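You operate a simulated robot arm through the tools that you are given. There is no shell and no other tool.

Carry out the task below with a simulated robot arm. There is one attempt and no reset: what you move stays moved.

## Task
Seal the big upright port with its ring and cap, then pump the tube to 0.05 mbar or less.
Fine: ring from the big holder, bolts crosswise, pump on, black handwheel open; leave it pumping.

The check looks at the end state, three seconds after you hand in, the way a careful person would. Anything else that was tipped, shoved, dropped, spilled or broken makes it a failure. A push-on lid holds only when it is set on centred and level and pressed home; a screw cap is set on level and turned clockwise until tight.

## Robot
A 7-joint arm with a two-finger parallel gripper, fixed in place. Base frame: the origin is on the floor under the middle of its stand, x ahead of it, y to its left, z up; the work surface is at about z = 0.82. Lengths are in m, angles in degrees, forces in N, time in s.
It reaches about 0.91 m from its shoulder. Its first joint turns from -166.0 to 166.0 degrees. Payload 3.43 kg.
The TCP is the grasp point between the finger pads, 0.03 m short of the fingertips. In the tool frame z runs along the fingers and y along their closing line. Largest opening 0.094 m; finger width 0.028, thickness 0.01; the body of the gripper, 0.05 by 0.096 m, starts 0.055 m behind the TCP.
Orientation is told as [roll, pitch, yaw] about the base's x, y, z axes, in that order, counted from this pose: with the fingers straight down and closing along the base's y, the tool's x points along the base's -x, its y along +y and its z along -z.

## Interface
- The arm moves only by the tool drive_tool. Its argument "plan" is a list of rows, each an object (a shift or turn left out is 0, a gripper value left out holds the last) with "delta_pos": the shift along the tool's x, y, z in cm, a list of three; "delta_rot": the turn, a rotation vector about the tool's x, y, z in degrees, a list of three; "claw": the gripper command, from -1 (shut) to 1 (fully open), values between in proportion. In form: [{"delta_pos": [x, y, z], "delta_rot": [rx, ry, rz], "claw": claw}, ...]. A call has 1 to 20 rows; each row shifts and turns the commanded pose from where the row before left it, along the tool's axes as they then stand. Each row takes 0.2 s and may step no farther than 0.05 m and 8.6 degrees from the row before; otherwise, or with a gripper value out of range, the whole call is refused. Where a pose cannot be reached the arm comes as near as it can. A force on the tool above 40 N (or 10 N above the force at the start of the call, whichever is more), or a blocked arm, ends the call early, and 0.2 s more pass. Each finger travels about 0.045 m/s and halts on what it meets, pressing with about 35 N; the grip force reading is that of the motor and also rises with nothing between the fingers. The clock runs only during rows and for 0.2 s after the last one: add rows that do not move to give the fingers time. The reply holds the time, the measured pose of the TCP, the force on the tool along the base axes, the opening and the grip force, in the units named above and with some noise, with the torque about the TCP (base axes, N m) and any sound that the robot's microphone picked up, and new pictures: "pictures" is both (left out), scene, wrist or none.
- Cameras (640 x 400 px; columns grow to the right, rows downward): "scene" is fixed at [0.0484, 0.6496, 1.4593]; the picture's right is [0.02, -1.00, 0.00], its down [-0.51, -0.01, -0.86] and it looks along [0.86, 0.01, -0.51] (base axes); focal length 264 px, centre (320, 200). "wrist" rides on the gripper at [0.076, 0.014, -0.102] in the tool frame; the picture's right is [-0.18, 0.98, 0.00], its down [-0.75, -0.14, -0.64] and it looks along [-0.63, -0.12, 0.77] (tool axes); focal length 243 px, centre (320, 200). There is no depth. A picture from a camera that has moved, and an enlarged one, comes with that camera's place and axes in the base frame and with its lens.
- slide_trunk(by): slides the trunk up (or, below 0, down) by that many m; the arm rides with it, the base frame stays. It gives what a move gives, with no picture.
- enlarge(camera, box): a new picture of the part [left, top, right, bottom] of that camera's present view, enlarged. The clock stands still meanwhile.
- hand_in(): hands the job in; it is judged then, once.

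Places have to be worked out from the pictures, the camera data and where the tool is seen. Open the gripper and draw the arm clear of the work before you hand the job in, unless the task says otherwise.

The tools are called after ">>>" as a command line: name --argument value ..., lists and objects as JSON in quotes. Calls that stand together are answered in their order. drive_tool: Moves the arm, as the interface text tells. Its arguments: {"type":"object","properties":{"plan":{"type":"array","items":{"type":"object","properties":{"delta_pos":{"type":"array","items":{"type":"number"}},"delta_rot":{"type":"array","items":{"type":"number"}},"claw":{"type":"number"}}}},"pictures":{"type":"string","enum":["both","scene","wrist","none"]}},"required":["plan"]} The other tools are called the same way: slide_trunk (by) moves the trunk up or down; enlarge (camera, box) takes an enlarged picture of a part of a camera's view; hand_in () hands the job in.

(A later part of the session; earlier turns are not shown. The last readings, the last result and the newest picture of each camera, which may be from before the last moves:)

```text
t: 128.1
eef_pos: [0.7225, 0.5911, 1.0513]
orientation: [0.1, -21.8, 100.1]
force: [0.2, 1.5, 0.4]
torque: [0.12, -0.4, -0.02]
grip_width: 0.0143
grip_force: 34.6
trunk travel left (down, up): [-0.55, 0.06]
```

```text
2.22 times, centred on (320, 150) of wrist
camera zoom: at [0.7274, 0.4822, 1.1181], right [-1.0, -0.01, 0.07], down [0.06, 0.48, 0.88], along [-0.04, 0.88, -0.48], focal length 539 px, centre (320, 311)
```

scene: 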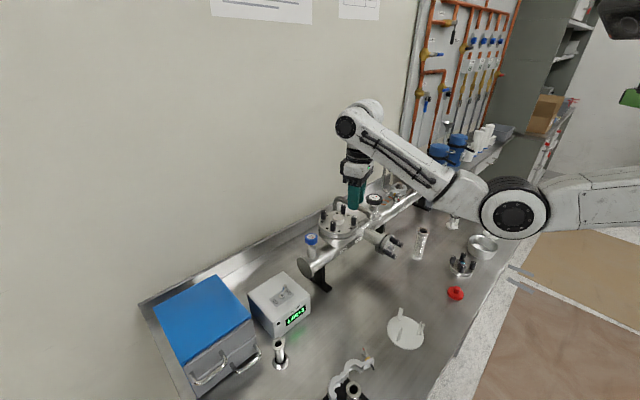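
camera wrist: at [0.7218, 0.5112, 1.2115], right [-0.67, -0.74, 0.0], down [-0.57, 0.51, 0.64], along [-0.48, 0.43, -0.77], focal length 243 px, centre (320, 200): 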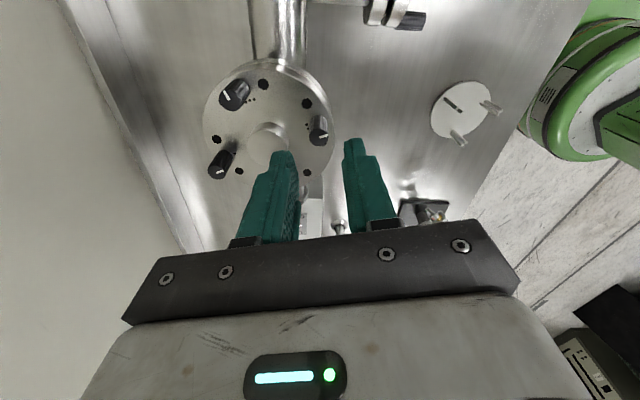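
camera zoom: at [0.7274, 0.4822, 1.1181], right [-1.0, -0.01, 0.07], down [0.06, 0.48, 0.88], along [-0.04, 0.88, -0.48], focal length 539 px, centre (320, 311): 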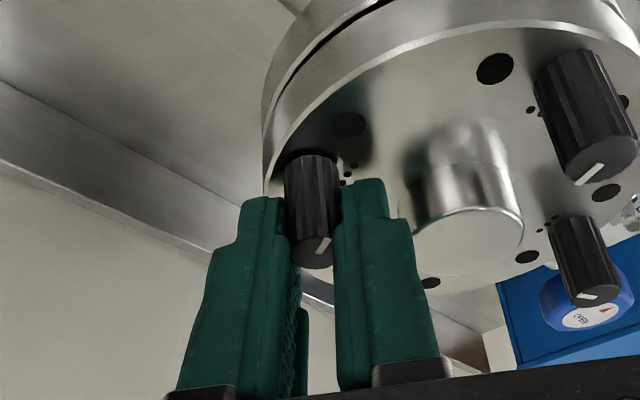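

Gripped with negligible side force. I'll turn clockwise 64° first, then go on in small steps to the stop.

>>> drive_tool --plan '[{"delta_rot": [3.0, 0, 7.42]}, {"delta_rot": [3.0, 0, 7.42]}, {"delta_rot": [3.0, 0, 7.42]}, {"delta_rot": [3.0, 0, 7.42]}, {"delta_rot": [3.0, 0, 7.42]}, {"delta_rot": [3.0, 0, 7.42]}, {"delta_rot": [3.0, 0, 7.42]}, {"delta_rot": [3.0, 0, 7.42]}, {"delta_pos": [0, 0, 0]}]' --pictures "none"

>>> drive_tool --plan '[{"delta_rot": [1.87, 0, 4.64]}, {"delta_rot": [1.87, 0, 4.64]}, {"delta_pos": [0, 0, 0]}]' --pictures "none"

>>> drive_tool --plan '[{"delta_rot": [1.87, 0, 4.64]}, {"delta_rot": [1.87, 0, 4.64]}, {"delta_pos": [0, 0, 0]}]' --pictures "none"

>>> drive_tool --plan '[{"delta_rot": [1.5, 0, 3.71]}, {"delta_rot": [1.5, 0, 3.71]}, {"delta_pos": [0, 0, 0]}]' --pictures "none"

>>> enlarge --camera "wrist" --box '[280, 120, 360, 190]'

```text
t: 130.1
eef_pos: [0.7228, 0.5914, 1.0525]
orientation: [-0.1, -21.9, 36.1]
force: [0.3, -2.9, 3.2]
torque: [0.1, 0.22, -0.02]
grip_width: 0.0145
grip_force: 34.8
trunk travel left (down, up): [-0.55, 0.06]
```

```text
t: 130.9
eef_pos: [0.7222, 0.5909, 1.0514]
orientation: [-0.2, -21.9, 26.2]
force: [1.9, -2.3, 3.5]
torque: [0.29, 0.17, 0.02]
grip_width: 0.0142
grip_force: 34.6
trunk travel left (down, up): [-0.55, 0.06]
```

```text
t: 131.7
eef_pos: [0.7211, 0.5918, 1.0513]
orientation: [-0.2, -21.9, 16.1]
force: [1.4, -3.1, 3.4]
torque: [0.23, 0.22, -0.01]
grip_width: 0.0144
grip_force: 35.0
trunk travel left (down, up): [-0.55, 0.06]
```

```text
t: 132.5
eef_pos: [0.722, 0.5916, 1.0521]
orientation: [-0.1, -22.0, 8.1]
force: [2.9, -1.6, 3.7]
torque: [0.29, 0.22, 0.01]
grip_width: 0.0143
grip_force: 35.2
trunk travel left (down, up): [-0.55, 0.06]
```

```text
5.71 times, centred on (320, 155) of wrist
camera zoom: at [0.6122, 0.5907, 1.118], right [0.03, 1.0, 0.07], down [0.47, -0.07, 0.88], along [0.88, 0.0, -0.47], focal length 1386 px, centre (320, 457)
```

zoom: 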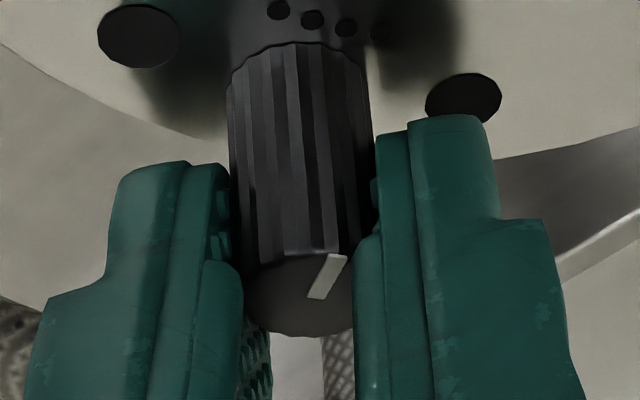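

195° total and still following. I'll go further in small steps to find the stop.

>>> drive_tool --plan '[{"delta_rot": [1.5, 0, 3.71]}, {"delta_rot": [1.5, 0, 3.71]}, {"delta_pos": [0, 0, 0]}]' --pictures "none"

>>> drive_tool --plan '[{"delta_rot": [1.5, 0, 3.71]}, {"delta_pos": [0, 0, 0]}]' --pictures "none"

>>> enlarge --camera "wrist" --box '[280, 120, 360, 190]'

>>> enlarge --camera "scene" --box '[315, 195, 365, 240]'

```text
t: 133.3
eef_pos: [0.7219, 0.5918, 1.0518]
orientation: [-0.1, -21.8, 0.2]
force: [1.3, -2.2, 3.2]
torque: [0.36, 0.15, 0.01]
grip_width: 0.014
grip_force: 35.2
trunk travel left (down, up): [-0.55, 0.06]
```

```text
t: 133.9
eef_pos: [0.7223, 0.592, 1.0526]
orientation: [-0.3, -21.8, -3.8]
force: [0.8, -0.9, 3.7]
torque: [0.14, 0.05, 0.02]
grip_width: 0.0142
grip_force: 34.9
trunk travel left (down, up): [-0.55, 0.06]
```

```text
5.71 times, centred on (320, 155) of wrist
camera zoom: at [0.614, 0.6136, 1.1178], right [0.24, 0.97, 0.07], down [0.45, -0.17, 0.88], along [0.86, -0.18, -0.47], focal length 1386 px, centre (320, 457)
```

zoom: 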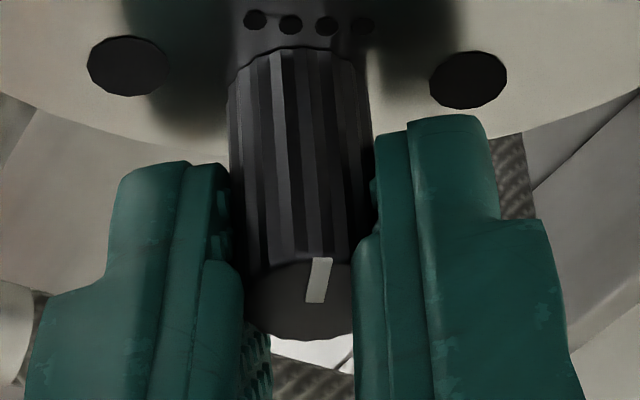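

```text
8.89 times, centred on (340, 218) of scene
camera zoom: at [0.0484, 0.6496, 1.4593], right [0.02, -1.0, 0.0], down [-0.51, -0.01, -0.86], along [0.86, 0.01, -0.51], focal length 2350 px, centre (142, 44)
```

zoom: 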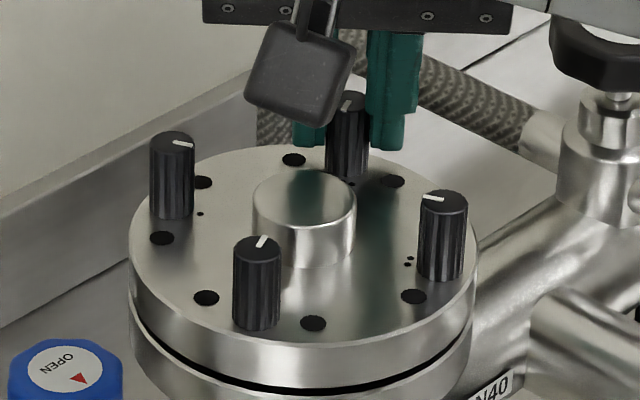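

The pointer now slips relative to the pads, so bolt 4 is also at its stop. I'll release, rise and inspect all four bolts.

>>> drive_tool --plan '[{"claw": -0.6}, {"claw": -0.45}, {"delta_pos": [-0.6, 0, -1.5]}, {"delta_pos": [-0.6, 0, -1.45]}, {"delta_pos": [-0.8, 0, -2.0]}, {"delta_pos": [1.5, 0, -1.0]}, {"delta_pos": [2.5, 0, -1.5]}, {"delta_rot": [0, 7.3, 0]}, {"delta_rot": [0, 7.3, 0]}, {"delta_rot": [0, 7.3, 0]}, {"delta_pos": [3.0, 1.0, -1.0]}, {"delta_pos": [0, 0, 0]}]' --pictures "both"

>>> enlarge --camera "scene" --box '[315, 200, 365, 240]'

>>> enlarge --camera "wrist" --box '[220, 20, 420, 220]'

```text
t: 136.5
eef_pos: [0.6475, 0.607, 1.1227]
orientation: [-0.2, -0.1, -3.9]
force: [0.0, 0.8, 0.6]
torque: [-0.05, -0.01, 0.01]
grip_width: 0.0259
grip_force: 0.1
trunk travel left (down, up): [-0.55, 0.06]
camera wrist: at [0.5718, 0.6275, 1.2257], right [0.25, 0.97, 0.0], down [0.74, -0.19, 0.64], along [0.62, -0.16, -0.77], focal length 243 px, centre (320, 200)
```

scene: 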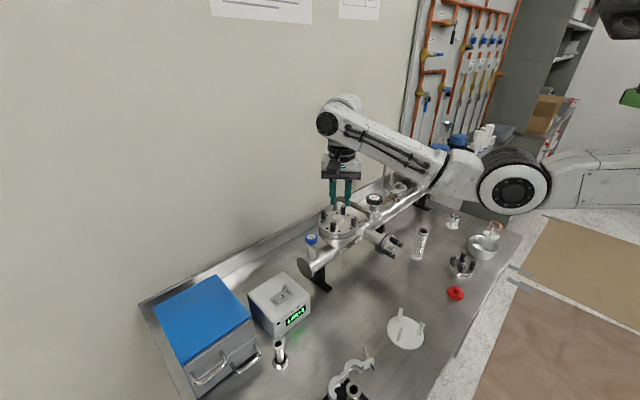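
wrist: 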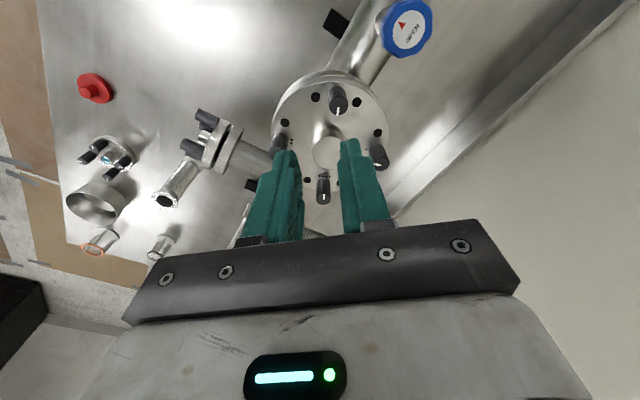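

```text
10.00 times, centred on (340, 220) of scene
camera zoom: at [0.0484, 0.6496, 1.4593], right [0.02, -1.0, 0.0], down [-0.51, -0.01, -0.86], along [0.86, 0.01, -0.51], focal length 2644 px, centre (120, 0)
```

zoom: 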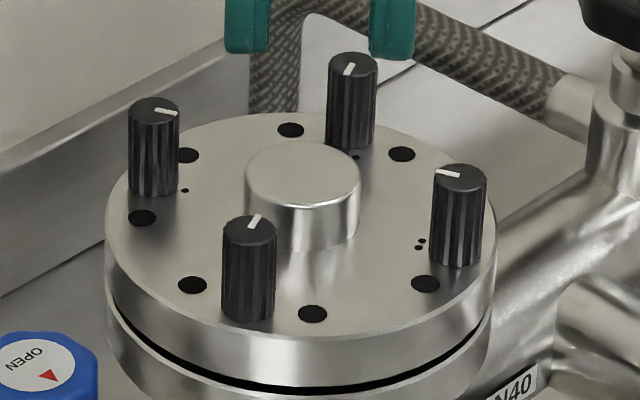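

```text
2.00 times, centred on (320, 120) of wrist
camera zoom: at [0.5718, 0.6275, 1.2257], right [0.25, 0.97, 0.0], down [0.74, -0.19, 0.64], along [0.62, -0.16, -0.77], focal length 485 px, centre (320, 360)
```

zoom: 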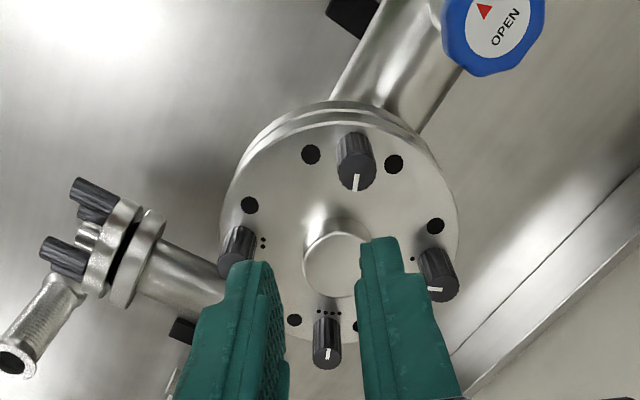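

All four heads now sit flat on the cap with pointers reversed and an even gap, so the seal is bolted crosswise. Next is the pump switch, near (0.51, 0.757, 0.90) with the lever leaning to OFF. I'll move over the pump with the fingers closed.

>>> drive_tool --plan '[{"delta_pos": [3.0, 2.4, 0], "claw": -1}, {"delta_pos": [3.0, 2.4, 0]}, {"delta_pos": [3.0, 2.4, 0]}, {"delta_pos": [3.0, 2.4, 0]}, {"delta_pos": [3.0, 2.4, 0]}, {"delta_pos": [0, 0, 0]}]' --pictures "both"

>>> enlarge --camera "wrist" --box '[240, 20, 420, 180]'

```text
t: 137.9
eef_pos: [0.5288, 0.6788, 1.103]
orientation: [-1.5, 0.4, -4.6]
force: [-0.8, -0.1, 0.6]
torque: [0.03, -0.01, 0.03]
grip_width: 0.0001
grip_force: 32.7
out of reach, approached as far as the arm can: row 3, 4, 5
trunk travel left (down, up): [-0.55, 0.06]
camera wrist: at [0.4549, 0.7031, 1.2054], right [0.26, 0.96, -0.03], down [0.74, -0.19, 0.64], along [0.61, -0.19, -0.77], focal length 243 px, centre (320, 200)
```

scene: 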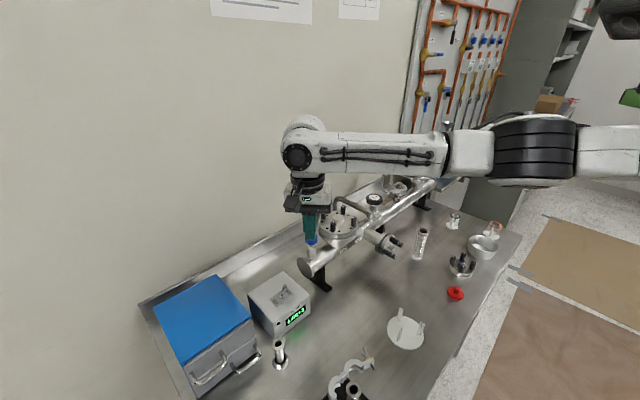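
wrist: 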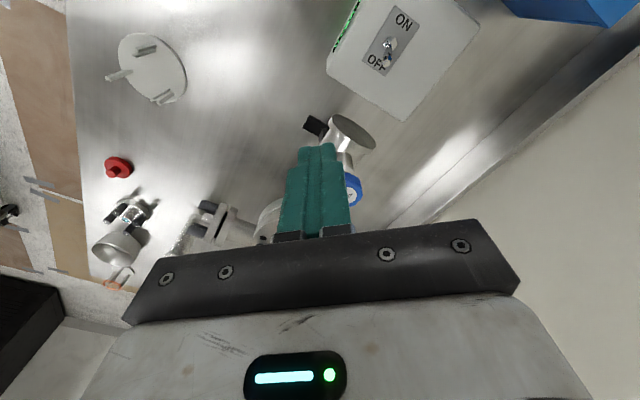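

```text
2.50 times, centred on (330, 100) of wrist
camera zoom: at [0.4549, 0.7031, 1.2054], right [0.26, 0.96, -0.03], down [0.74, -0.19, 0.64], along [0.61, -0.19, -0.77], focal length 606 px, centre (295, 450)
```

zoom: 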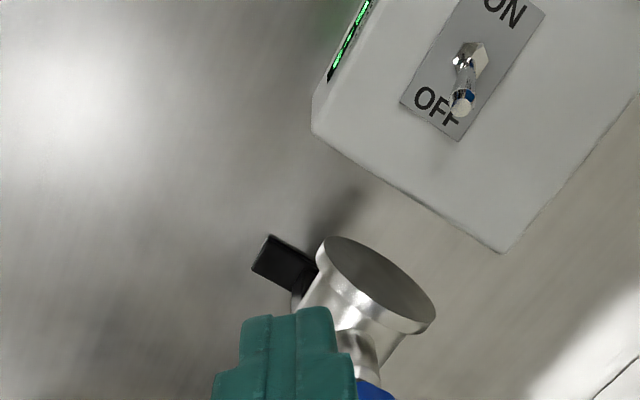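

The switch geometry is clear: pivot (0.509, 0.756, 0.896), lever tip (0.518, 0.747, 0.927) leaning to OFF. To reach it low and far I'll back off over clear bench, rotate to yaw ≈43°, then lower the trunk.

>>> drive_tool --plan '[{"delta_rot": [-1.5, -0.4, 0]}, {"delta_pos": [3.5, -2.2, 0], "delta_rot": [0, 0, -8]}, {"delta_pos": [2.5, -2.5, 0], "delta_rot": [0, 0, -8]}, {"delta_pos": [1.0, -2.0, 0], "delta_rot": [0, 0, -8]}, {"delta_rot": [0, 0, -8]}, {"delta_rot": [0, 0, -8]}, {"delta_rot": [0, 0, -7.6]}, {"delta_pos": [0, 0, 0]}]' --pictures "both"

```text
t: 139.7
eef_pos: [0.4552, 0.6194, 1.1182]
orientation: [0.6, -1.3, 43.8]
force: [-0.7, 0.3, 0.7]
torque: [0.01, 0.01, -0.02]
grip_width: 0.0002
grip_force: 33.2
out of reach, approached as far as the arm can: row 2
trunk travel left (down, up): [-0.55, 0.06]
camera wrist: at [0.3896, 0.5753, 1.2187], right [-0.55, 0.84, 0.01], down [0.64, 0.41, 0.66], along [0.54, 0.37, -0.75], focal length 243 px, centre (320, 200)
```

scene: 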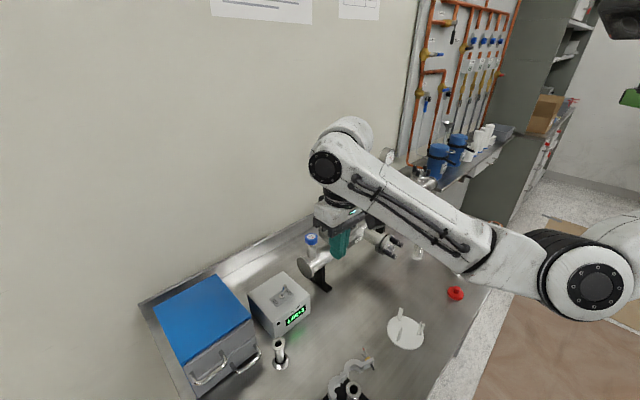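
wrist: 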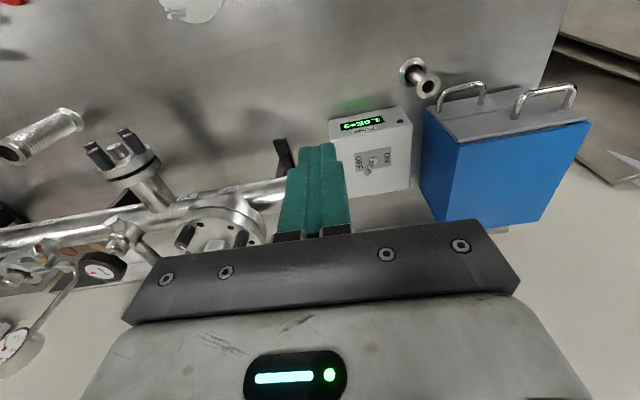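

The bench is clear beneath the gripper. I'll lower the trunk by 0.12 m to gain reach at switch height.

>>> slide_trunk --by -0.12

```text
t: 141.2
eef_pos: [0.4555, 0.6205, 0.9983]
orientation: [0.6, -1.4, 43.7]
force: [-0.7, 0.1, -1.2]
torque: [0.01, -0.03, -0.01]
grip_width: 0.0
grip_force: 32.7
trunk travel left (down, up): [-0.43, 0.18]
```

The trunk is down. I'll level the tool and approach to just on the OFF side of the lever at safe height, then look.

>>> drive_tool --plan '[{"delta_rot": [0.6, 1.4, 0]}, {"delta_pos": [-3.32, 0.94, 0]}, {"delta_pos": [-3.32, 0.94, 0]}, {"delta_pos": [-3.32, 0.94, 0]}, {"delta_pos": [-3.32, 0.94, 0]}, {"delta_pos": [0, 0, 0]}]' --pictures "both"

>>> enlarge --camera "wrist" --box '[230, 60, 410, 220]'

>>> enlarge --camera "scene" --box '[240, 230, 330, 330]'

```text
t: 142.6
eef_pos: [0.4957, 0.6815, 0.9814]
orientation: [-0.8, 1.1, 43.9]
force: [1.1, -0.3, -0.3]
torque: [0.0, 0.01, 0.0]
grip_width: 0.0
grip_force: 32.5
out of reach, approached as far as the arm can: row 4, 5
trunk travel left (down, up): [-0.43, 0.18]
camera wrist: at [0.4313, 0.6397, 1.085], right [-0.55, 0.83, -0.02], down [0.64, 0.44, 0.63], along [0.53, 0.33, -0.78], focal length 243 px, centre (320, 200)
```

scene: 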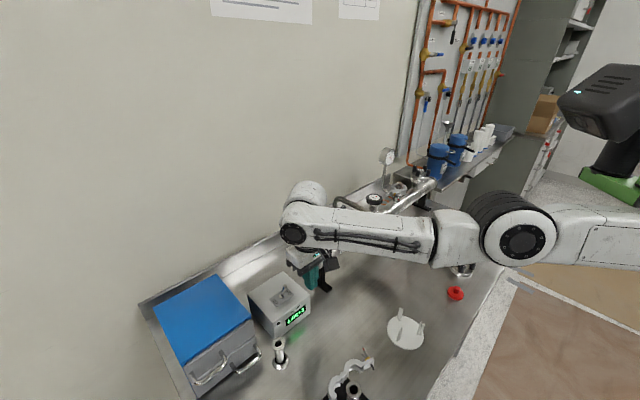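
wrist: 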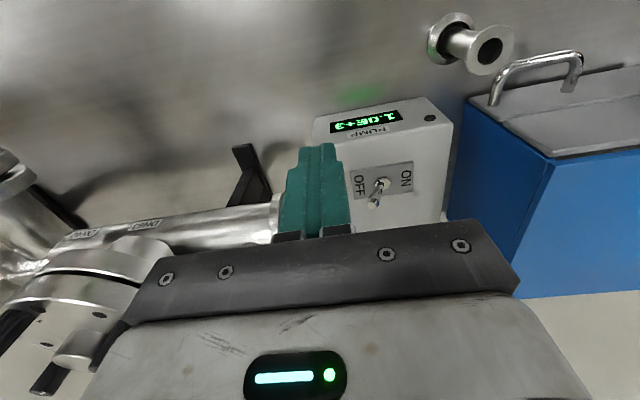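

```text
2.50 times, centred on (320, 140) of wrist
camera zoom: at [0.4313, 0.6397, 1.085], right [-0.55, 0.83, -0.02], down [0.64, 0.44, 0.63], along [0.53, 0.33, -0.78], focal length 606 px, centre (320, 350)
```

zoom: 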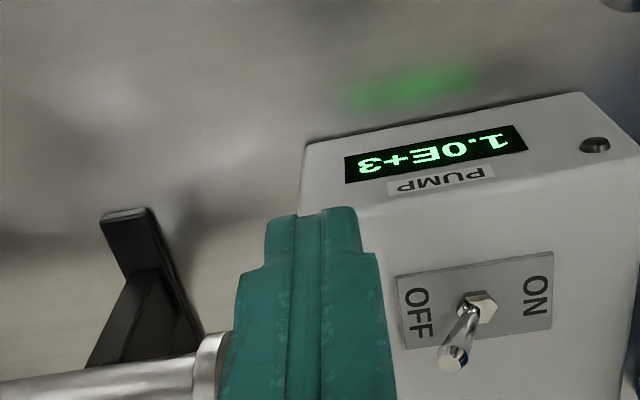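

```text
4.00 times, centred on (285, 280) of scene
camera zoom: at [0.0484, 0.6496, 1.4593], right [0.02, -1.0, 0.0], down [-0.51, -0.01, -0.86], along [0.86, 0.01, -0.51], focal length 1058 px, centre (460, -120)
```

zoom: 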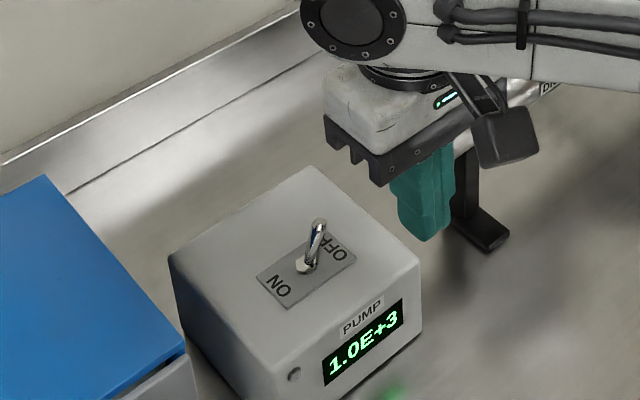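

Fitting the clip points shows the arm's shoulder is actually offset near (0.31, −0.16), with about 0.86 m of straight-down reach. The switch is 0.93 m from it, so I'll tilt about 28° outward again. I'll back off, level, turn to yaw 60°, tilt, and come in above the OFF side of the lever.

>>> drive_tool --plan '[{"delta_rot": [-0.8, -1.1, 0]}, {"delta_pos": [3.5, -0.77, 0]}, {"delta_rot": [0, 0, -8]}, {"delta_rot": [0, 0, -8.1]}, {"delta_rot": [0, -7, 0]}, {"delta_rot": [0, -7, 0]}, {"delta_rot": [0, -7, 0]}, {"delta_rot": [0, -7, 0]}, {"delta_pos": [0, 0, 0]}]' --pictures "none"

```text
t: 144.6
eef_pos: [0.4753, 0.6589, 1.001]
orientation: [0.6, -29.2, 59.5]
force: [0.0, 0.0, 0.1]
torque: [-0.01, 0.03, 0.01]
grip_width: 0.0003
grip_force: 33.4
out of reach, approached as far as the arm can: row 1
trunk travel left (down, up): [-0.43, 0.18]
```

Tilt and yaw are set. I'll move in above the OFF side of the lever and look.

>>> drive_tool --plan '[{"delta_pos": [-1.45, -0.23, 1.55]}, {"delta_pos": [-1.45, -0.22, 1.55]}, {"delta_pos": [-1.45, -0.23, 1.55]}, {"delta_pos": [-1.45, -0.22, 1.55]}, {"delta_pos": [0, 0, 0]}]' --pictures "both"

>>> enlarge --camera "wrist" --box '[230, 60, 410, 220]'

>>> enlarge --camera "scene" --box '[250, 230, 330, 320]'

```text
t: 145.8
eef_pos: [0.5242, 0.7244, 0.9746]
orientation: [0.5, -29.3, 59.5]
force: [0.3, 0.1, -0.4]
torque: [0.03, 0.0, 0.01]
grip_width: 0.0
grip_force: 32.1
trunk travel left (down, up): [-0.43, 0.18]
camera wrist: at [0.4538, 0.6303, 1.0263], right [-0.77, 0.63, 0.1], down [0.3, 0.22, 0.93], along [0.56, 0.74, -0.36], focal length 243 px, centre (320, 200)
```

scene: 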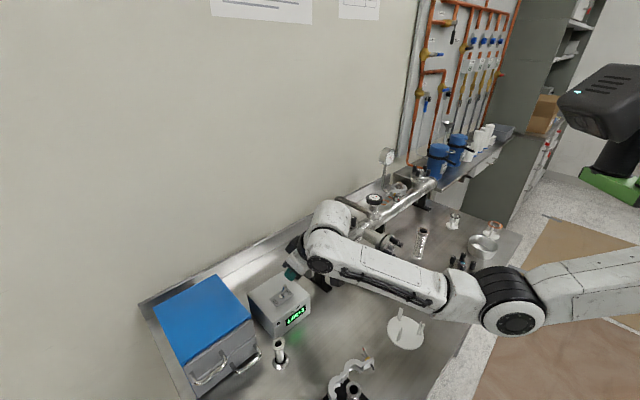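
wrist: 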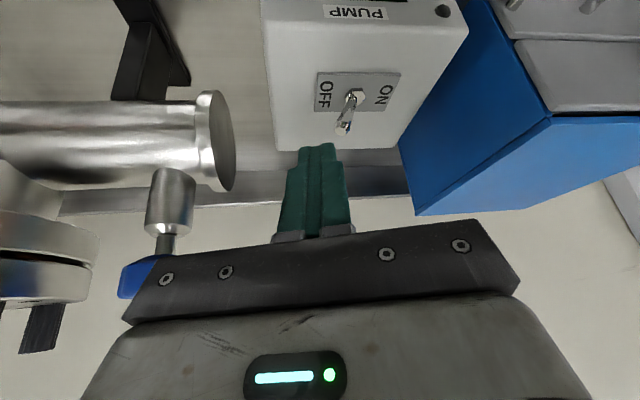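

```text
2.50 times, centred on (320, 140) of wrist
camera zoom: at [0.4538, 0.6303, 1.0263], right [-0.77, 0.63, 0.1], down [0.3, 0.22, 0.93], along [0.56, 0.74, -0.36], focal length 606 px, centre (320, 350)
```

zoom: 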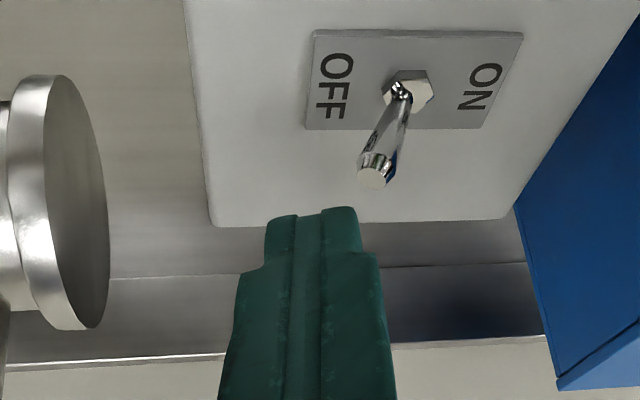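

```text
4.44 times, centred on (290, 275) of scene
camera zoom: at [0.0484, 0.6496, 1.4593], right [0.02, -1.0, 0.0], down [-0.51, -0.01, -0.86], along [0.86, 0.01, -0.51], focal length 1175 px, centre (453, -133)
```

zoom: 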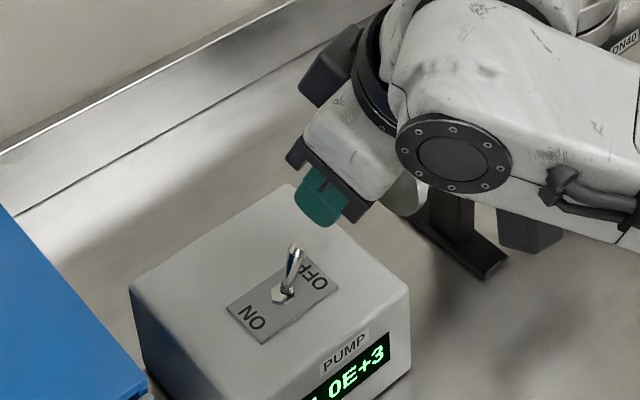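

The fingers are clear on the OFF side of the lever. I'll lower 3.7 cm beside it and check.

>>> drive_tool --plan '[{"delta_pos": [0.9, 0, 1.6]}, {"delta_pos": [0.89, 0, 1.59]}, {"delta_pos": [0, 0, 0]}]' --pictures "none"

>>> enlarge --camera "wrist" --box '[230, 60, 410, 220]'

>>> enlarge --camera "scene" --box '[250, 230, 330, 320]'

```text
t: 146.6
eef_pos: [0.5238, 0.724, 0.9375]
orientation: [0.5, -29.2, 59.6]
force: [-0.1, 0.9, 0.1]
torque: [-0.04, 0.0, 0.01]
grip_width: 0.0001
grip_force: 32.9
trunk travel left (down, up): [-0.43, 0.18]
```

```text
2.50 times, centred on (320, 140) of wrist
camera zoom: at [0.4538, 0.6298, 0.9901], right [-0.77, 0.63, 0.1], down [0.3, 0.22, 0.93], along [0.56, 0.74, -0.36], focal length 606 px, centre (320, 350)
```

zoom: 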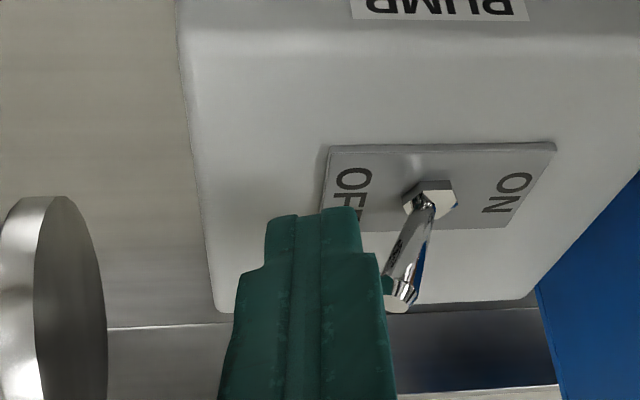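

```text
4.44 times, centred on (290, 275) of scene
camera zoom: at [0.0484, 0.6496, 1.4593], right [0.02, -1.0, 0.0], down [-0.51, -0.01, -0.86], along [0.86, 0.01, -0.51], focal length 1175 px, centre (453, -133)
```

zoom: 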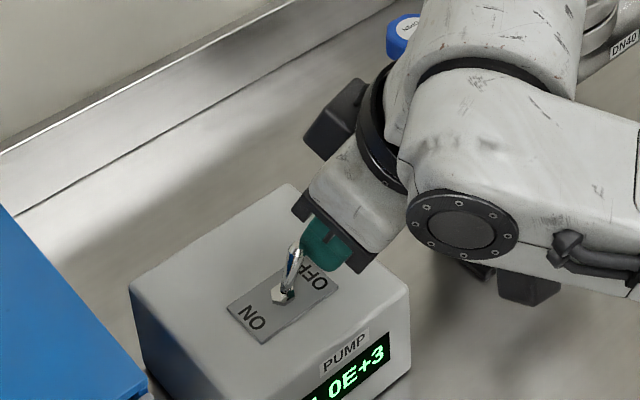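

The fingers are beside the lever on the OFF side. Now I'll push it toward ON, along 135°.

>>> drive_tool --plan '[{"delta_pos": [-0.15, 0.7, 0.08]}, {"delta_pos": [-0.15, 0.7, 0.09]}, {"delta_pos": [-0.16, 0.7, 0.09]}, {"delta_pos": [-0.16, 0.73, 0.09]}, {"delta_pos": [0, 0, 0]}]' --pictures "none"

>>> enlarge --camera "wrist" --box '[230, 60, 410, 220]'

>>> enlarge --camera "scene" --box '[250, 230, 330, 330]'

```text
t: 147.9
eef_pos: [0.5083, 0.7418, 0.9373]
orientation: [-0.3, -28.7, 59.3]
force: [7.4, -37.6, 13.9]
torque: [-0.74, -0.19, -0.14]
grip_width: 0.0
grip_force: 32.8
trunk travel left (down, up): [-0.43, 0.18]
stopped in row 5: the force on the tool passed its limit at 41 N (the readings are from after the stop); the commanded pose is now the measured one
```

```text
2.50 times, centred on (320, 140) of wrist
camera zoom: at [0.4366, 0.6491, 0.9905], right [-0.76, 0.64, 0.08], down [0.3, 0.23, 0.93], along [0.57, 0.73, -0.37], focal length 606 px, centre (320, 350)
```

zoom: 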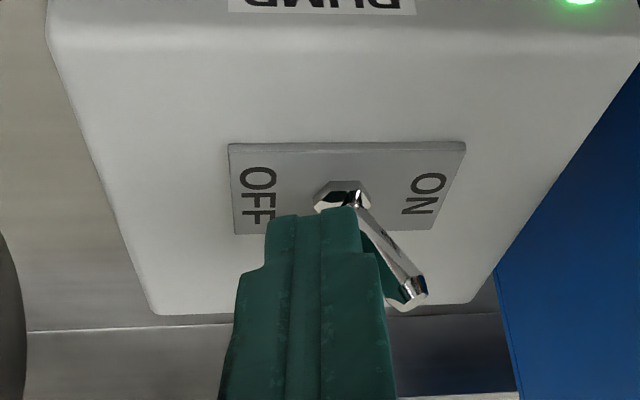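

```text
4.00 times, centred on (290, 280) of scene
camera zoom: at [0.0484, 0.6496, 1.4593], right [0.02, -1.0, 0.0], down [-0.51, -0.01, -0.86], along [0.86, 0.01, -0.51], focal length 1058 px, centre (440, -120)
```

zoom: 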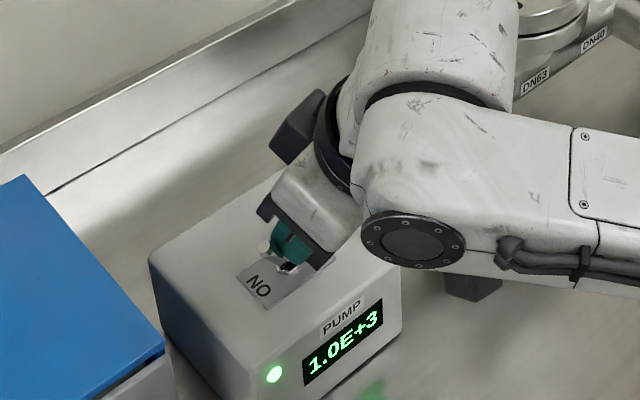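

The green lamp is lit: the pump is ON. I'll back the fingers off toward the OFF side and lift straight up.

>>> drive_tool --plan '[{"delta_pos": [0.15, -0.7, -0.08]}, {"delta_pos": [-0.9, 0, -1.6]}, {"delta_pos": [-1.2, 0, -2.1]}, {"delta_pos": [-1.2, 0, -2.1]}, {"delta_pos": [0, 0, 0]}]' --pictures "both"

>>> enlarge --camera "scene" --box '[240, 240, 330, 340]'

```text
t: 149.1
eef_pos: [0.511, 0.7388, 1.0043]
orientation: [0.1, -28.9, 59.6]
force: [0.1, 0.2, -0.5]
torque: [-0.03, 0.03, -0.01]
grip_width: 0.0001
grip_force: 33.0
trunk travel left (down, up): [-0.43, 0.18]
camera wrist: at [0.4397, 0.6467, 1.056], right [-0.77, 0.64, 0.09], down [0.3, 0.23, 0.93], along [0.57, 0.74, -0.37], focal length 243 px, centre (320, 200)
```

scene: 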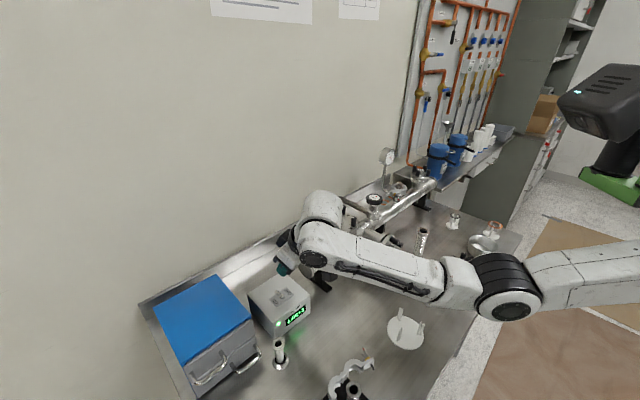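
wrist: 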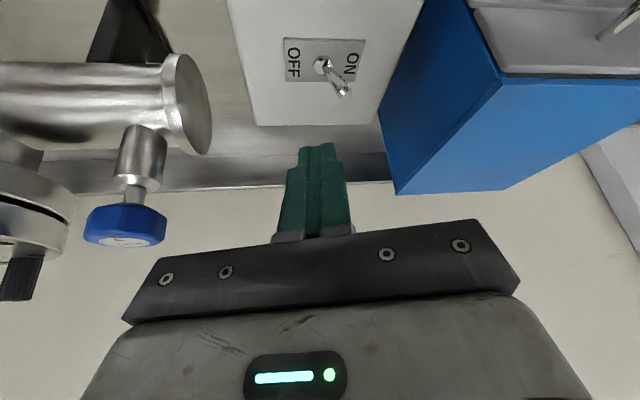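

```text
4.00 times, centred on (285, 290) of scene
camera zoom: at [0.0484, 0.6496, 1.4593], right [0.02, -1.0, 0.0], down [-0.51, -0.01, -0.86], along [0.86, 0.01, -0.51], focal length 1058 px, centre (460, -160)
```

zoom: 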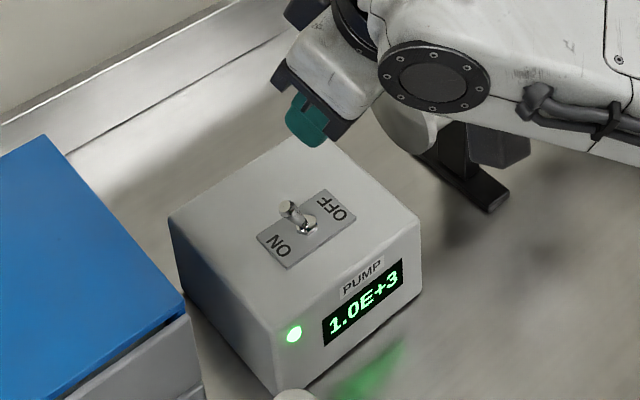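

The switch stays on ON. The valve is still closed, so the display reads 1.0E+3. I'll raise the trunk back to its original height before heading to the black handwheel.

>>> slide_trunk --by 0.12

```text
t: 150.6
eef_pos: [0.5109, 0.7397, 1.1235]
orientation: [0.1, -28.8, 59.6]
force: [-0.7, -0.1, 0.5]
torque: [-0.01, 0.0, 0.01]
grip_width: 0.0001
grip_force: 32.9
trunk travel left (down, up): [-0.55, 0.06]
```

I'll retract, bring the tool upright, and move to hover near the black handwheel, keeping high.

>>> drive_tool --plan '[{"delta_pos": [2.28, -1.71, -3.4]}, {"delta_pos": [2.28, -1.71, -3.4]}, {"delta_pos": [2.28, -1.7, -3.4]}, {"delta_rot": [0, 7.2, 0]}, {"delta_rot": [0, 7.2, 0]}, {"delta_rot": [0, 7.2, 0]}, {"delta_rot": [0, 7.2, 0]}, {"delta_pos": [0, 0, 0]}]' --pictures "none"

```text
t: 152.4
eef_pos: [0.4988, 0.6191, 1.1798]
orientation: [0.1, -0.1, 59.7]
force: [-0.1, 0.3, 0.5]
torque: [0.02, -0.03, 0.02]
grip_width: 0.0001
grip_force: 33.3
trunk travel left (down, up): [-0.55, 0.06]
```

I'll cross over to the handwheel area at z≈1.2, then rotate to yaw ≈0 for a clear look.

>>> drive_tool --plan '[{"delta_pos": [0.47, -4.26, -0.3], "claw": 0.5}, {"delta_pos": [0.47, -4.26, -0.3]}, {"delta_pos": [0.47, -4.26, -0.3]}, {"delta_pos": [0.47, -4.26, -0.3]}, {"delta_pos": [0.47, -4.26, -0.3]}, {"delta_pos": [0.47, -4.26, -0.3]}, {"delta_pos": [0.47, -4.26, -0.2]}, {"delta_rot": [0, 0, 8]}, {"delta_rot": [0, 0, 8]}, {"delta_rot": [0, 0, 8]}, {"delta_rot": [0, 0, 8]}, {"delta_rot": [0, 0, 8]}, {"delta_rot": [0, 0, 8]}, {"delta_rot": [0, 0, 8]}, {"delta_pos": [0, 0, 0]}]' --pictures "both"

>>> enlarge --camera "wrist" --box '[240, 20, 440, 180]'

```text
t: 155.6
eef_pos: [0.7408, 0.4405, 1.198]
orientation: [0.2, 0.0, 3.5]
force: [0.5, -0.3, 0.1]
torque: [0.0, -0.05, 0.0]
grip_width: 0.0704
grip_force: 0.1
trunk travel left (down, up): [-0.55, 0.06]
camera wrist: at [0.6638, 0.4498, 1.301], right [0.12, 0.99, 0.0], down [0.76, -0.1, 0.64], along [0.64, -0.08, -0.77], focal length 243 px, centre (320, 200)
```

scene: 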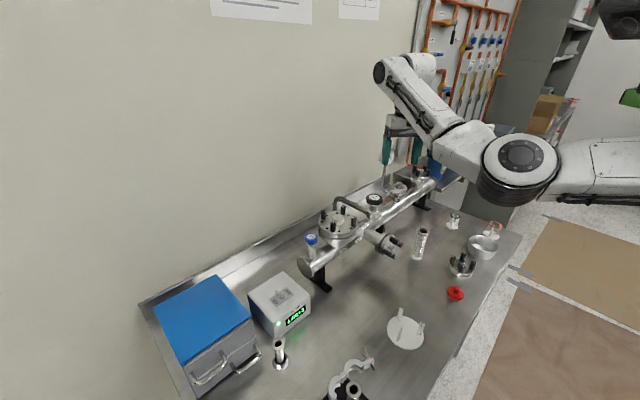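
wrist: 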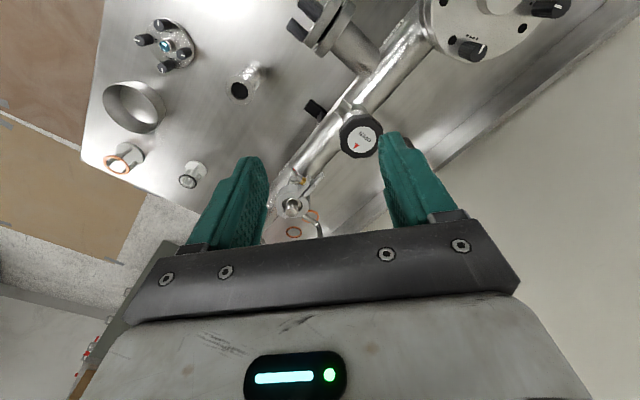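

```text
2.50 times, centred on (340, 100) of wrist
camera zoom: at [0.6638, 0.4498, 1.301], right [0.12, 0.99, 0.0], down [0.76, -0.1, 0.64], along [0.64, -0.08, -0.77], focal length 606 px, centre (270, 450)
```

zoom: 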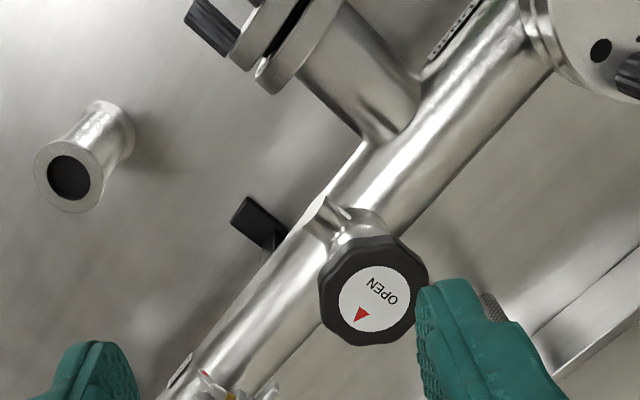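

The handwheel top is at (0.806, 0.483, 1.022), 56 mm across. I'll zoom in on its label and surroundings to decide the turning direction and clearances.

>>> enlarge --camera "wrist" --box '[330, 100, 400, 170]'

>>> enlarge --camera "scene" --box '[355, 180, 415, 225]'

>>> enlarge --camera "scene" --box '[262, 285, 312, 330]'

>>> enlarge --camera "scene" --box '[300, 225, 330, 250]'

```text
5.71 times, centred on (365, 135) of wrist
camera zoom: at [0.6638, 0.4498, 1.301], right [0.12, 0.99, 0.0], down [0.76, -0.1, 0.64], along [0.64, -0.08, -0.77], focal length 1386 px, centre (63, 571)
```

zoom: 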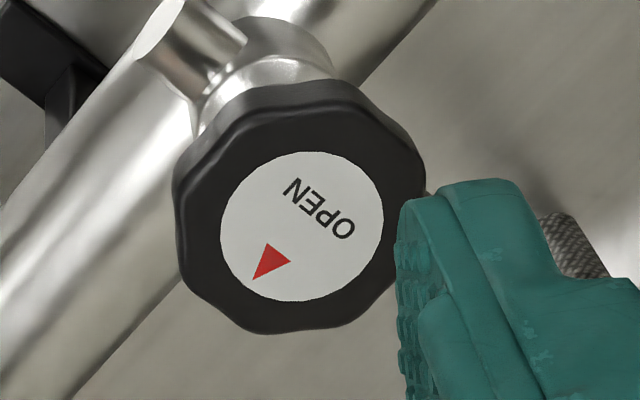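

```text
8.89 times, centred on (385, 202) of scene
camera zoom: at [0.0484, 0.6496, 1.4593], right [0.02, -1.0, 0.0], down [-0.51, -0.01, -0.86], along [0.86, 0.01, -0.51], focal length 2350 px, centre (-258, 178)
```

zoom: 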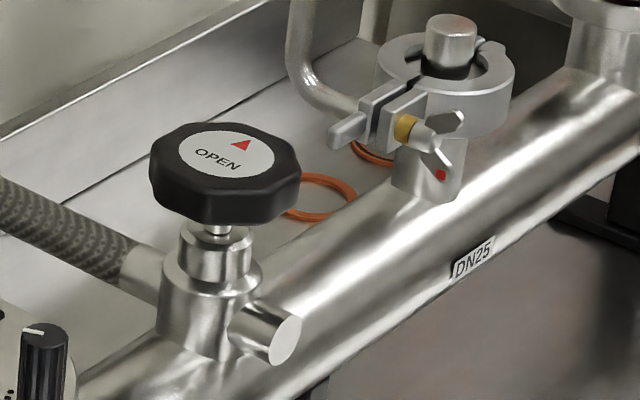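

```text
8.89 times, centred on (287, 308) of scene
camera zoom: at [0.0484, 0.6496, 1.4593], right [0.02, -1.0, 0.0], down [-0.51, -0.01, -0.86], along [0.86, 0.01, -0.51], focal length 2350 px, centre (613, -756)
```

zoom: 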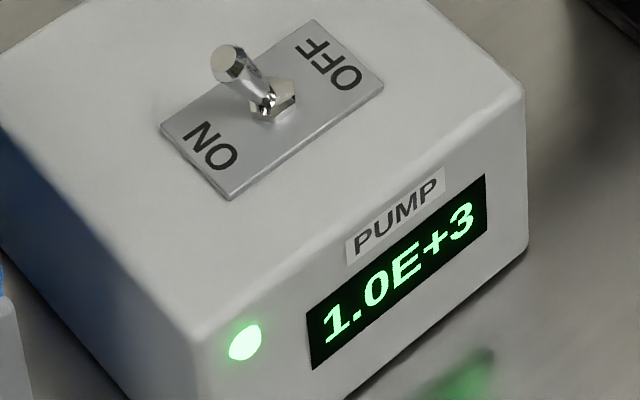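

```text
16.00 times, centred on (315, 238) of scene
camera zoom: at [0.0484, 0.6496, 1.4593], right [0.02, -1.0, 0.0], down [-0.51, -0.01, -0.86], along [0.86, 0.01, -0.51], focal length 4230 px, centre (400, -400)
```

zoom: 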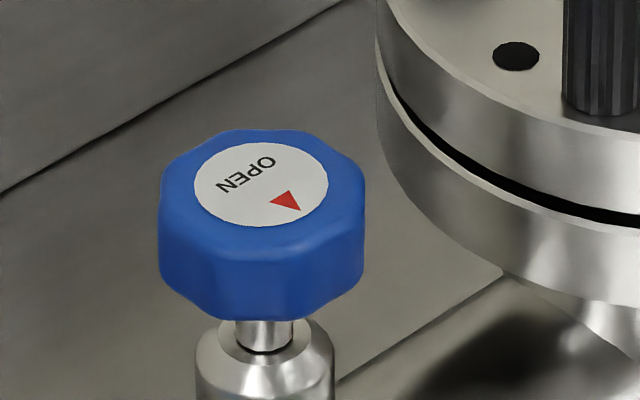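

The red triangle is a radial pointer, so I'll follow the convention that counter-clockwise opens. I'll go above the wheel and unwind clockwise to about yaw −60° first, giving a long counter-clockwise stroke.

>>> drive_tool --plan '[{"delta_pos": [-3.38, 1.92, 0], "claw": 0.6}, {"delta_pos": [-3.39, 1.92, 0]}, {"delta_pos": [0, 0, 3.5]}, {"delta_pos": [0, 0, 3.0]}, {"delta_rot": [0, 0, 8]}, {"delta_rot": [0, 0, 8]}, {"delta_rot": [0, 0, 8]}, {"delta_rot": [0, 0, 8]}, {"delta_rot": [0, 0, 8]}, {"delta_rot": [0, 0, 8]}, {"delta_rot": [0, 0, 8]}, {"delta_rot": [0, 0, 8]}, {"delta_pos": [0, 0, 0]}]' --pictures "both"

>>> enlarge --camera "wrist" --box '[220, 40, 420, 220]'

```text
t: 158.4
eef_pos: [0.8045, 0.4838, 1.1341]
orientation: [0.0, 0.1, -60.4]
force: [-0.5, 0.5, 0.3]
torque: [-0.01, 0.02, -0.01]
grip_width: 0.0752
grip_force: 0.1
trunk travel left (down, up): [-0.55, 0.06]
camera wrist: at [0.7807, 0.5563, 1.2359], right [0.95, 0.32, 0.0], down [0.25, -0.73, 0.64], along [0.21, -0.61, -0.77], focal length 243 px, centre (320, 200)
```

scene: 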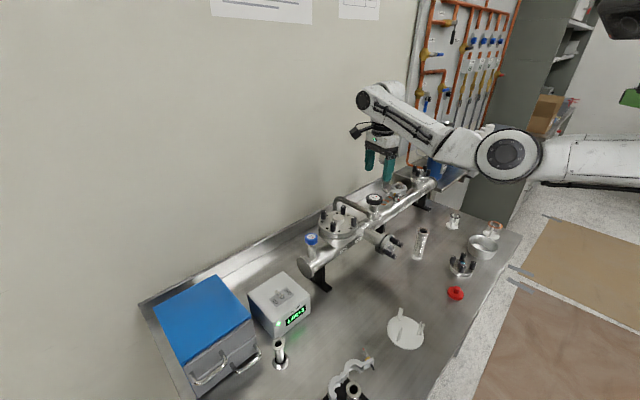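
wrist: 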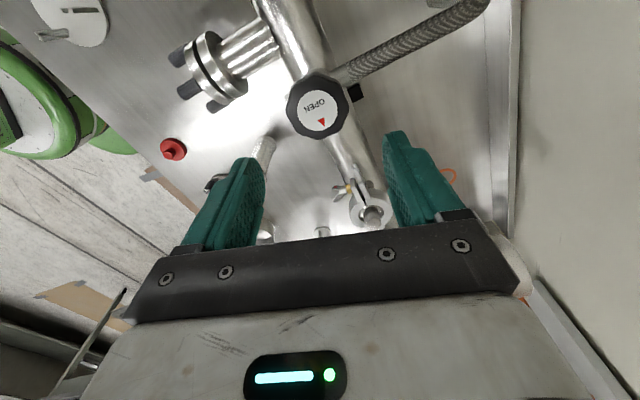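

```text
2.22 times, centred on (320, 130) of wrist
camera zoom: at [0.7807, 0.5563, 1.2359], right [0.95, 0.32, 0.0], down [0.25, -0.73, 0.64], along [0.21, -0.61, -0.77], focal length 539 px, centre (320, 356)
```

zoom: 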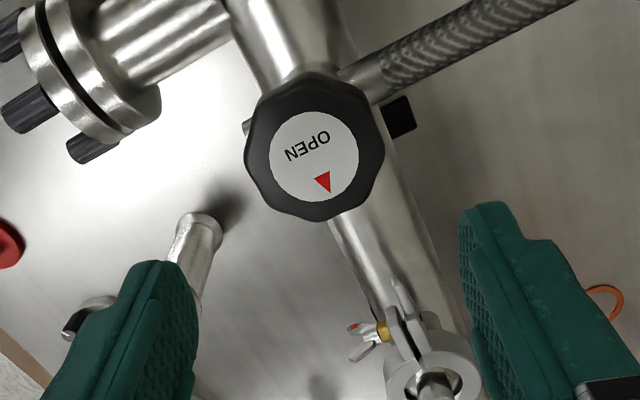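

Yaw −60° is reachable. I'll trim the centring by about 2 mm, descend to just above the wheel, and re-check.

>>> drive_tool --plan '[{"delta_pos": [0.15, -0.2, 3.2]}, {"delta_pos": [0, 0, 3.2]}, {"delta_pos": [0, 0, 0]}]' --pictures "none"

>>> enlarge --camera "wrist" --box '[220, 50, 420, 230]'

>>> enlarge --camera "scene" --box '[345, 160, 415, 225]'

```text
t: 159.2
eef_pos: [0.8022, 0.4838, 1.0692]
orientation: [0.0, 0.2, -60.4]
force: [0.3, -0.3, 0.7]
torque: [0.05, 0.03, -0.01]
grip_width: 0.0753
grip_force: 0.0
trunk travel left (down, up): [-0.55, 0.06]
```

```text
2.22 times, centred on (320, 140) of wrist
camera zoom: at [0.7778, 0.5567, 1.1722], right [0.95, 0.33, 0.0], down [0.25, -0.73, 0.64], along [0.21, -0.6, -0.77], focal length 539 px, centre (320, 333)
```

zoom: 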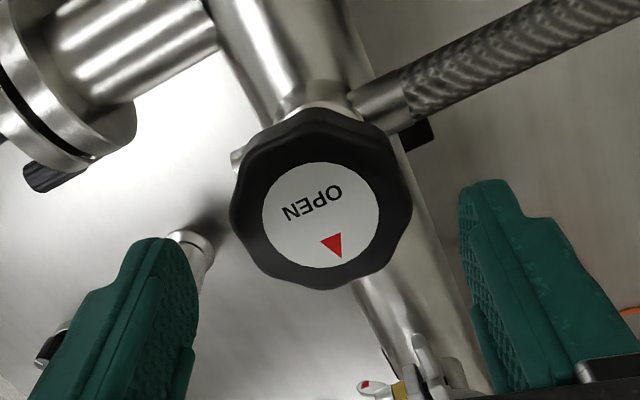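

```text
6.15 times, centred on (380, 192) of scene
camera zoom: at [0.0484, 0.6496, 1.4593], right [0.02, -1.0, 0.0], down [-0.51, -0.01, -0.86], along [0.86, 0.01, -0.51], focal length 1627 px, centre (-49, 246)
```

zoom: 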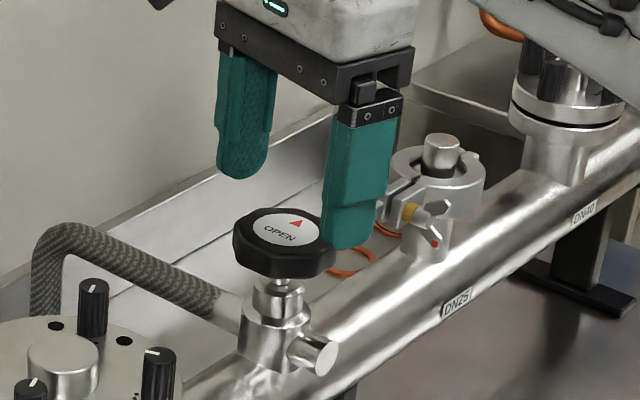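

The wheel is well centred between the fingers. I'll lower 3.3 cm so the tips reach the wheel's underside level and close on it.

>>> drive_tool --plan '[{"delta_pos": [-0.05, 0, 1.7]}, {"delta_pos": [0, 0, 1.6]}, {"delta_pos": [0, 0, 0]}]' --pictures "none"

>>> enlarge --camera "scene" --box '[355, 180, 405, 220]'

>>> drive_tool --plan '[{"claw": 0.35}, {"claw": 0.22}, {"claw": 0.15}, {"claw": 0.05}, {"claw": -0.1}, {"delta_pos": [0, 0, 0]}]' --pictures "none"

>>> enlarge --camera "wrist" --box '[220, 50, 420, 230]'

```text
t: 160.0
eef_pos: [0.8039, 0.4828, 1.0357]
orientation: [0.0, 0.2, -60.4]
force: [-0.6, 0.1, 0.8]
torque: [-0.02, 0.02, 0.0]
grip_width: 0.0751
grip_force: 0.0
trunk travel left (down, up): [-0.55, 0.06]
```

```text
10.00 times, centred on (380, 200) of scene
camera zoom: at [0.0484, 0.6496, 1.4593], right [0.02, -1.0, 0.0], down [-0.51, -0.01, -0.86], along [0.86, 0.01, -0.51], focal length 2644 px, centre (-280, 200)
```

zoom: 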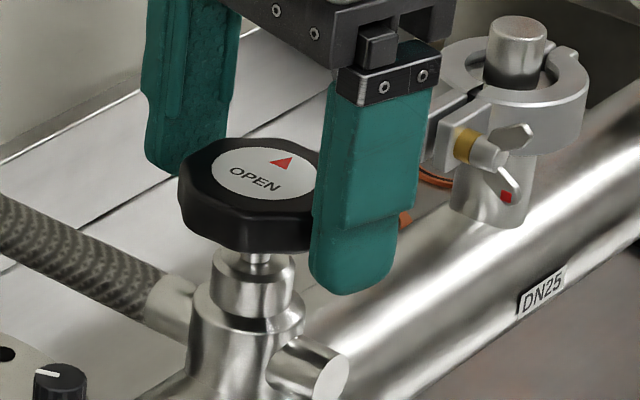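

```text
t: 161.4
eef_pos: [0.8052, 0.4835, 1.0381]
orientation: [0.0, 0.2, -60.5]
force: [0.6, 0.0, 0.3]
torque: [-0.05, 0.1, 0.0]
grip_width: 0.0534
grip_force: 44.7
trunk travel left (down, up): [-0.55, 0.06]
```

```text
2.22 times, centred on (320, 140) of wrist
camera zoom: at [0.7785, 0.5562, 1.1394], right [0.95, 0.33, 0.0], down [0.25, -0.73, 0.64], along [0.21, -0.6, -0.77], focal length 539 px, centre (320, 333)
```

zoom: 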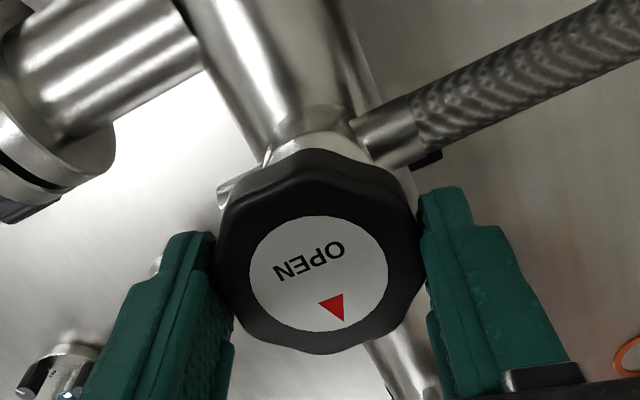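

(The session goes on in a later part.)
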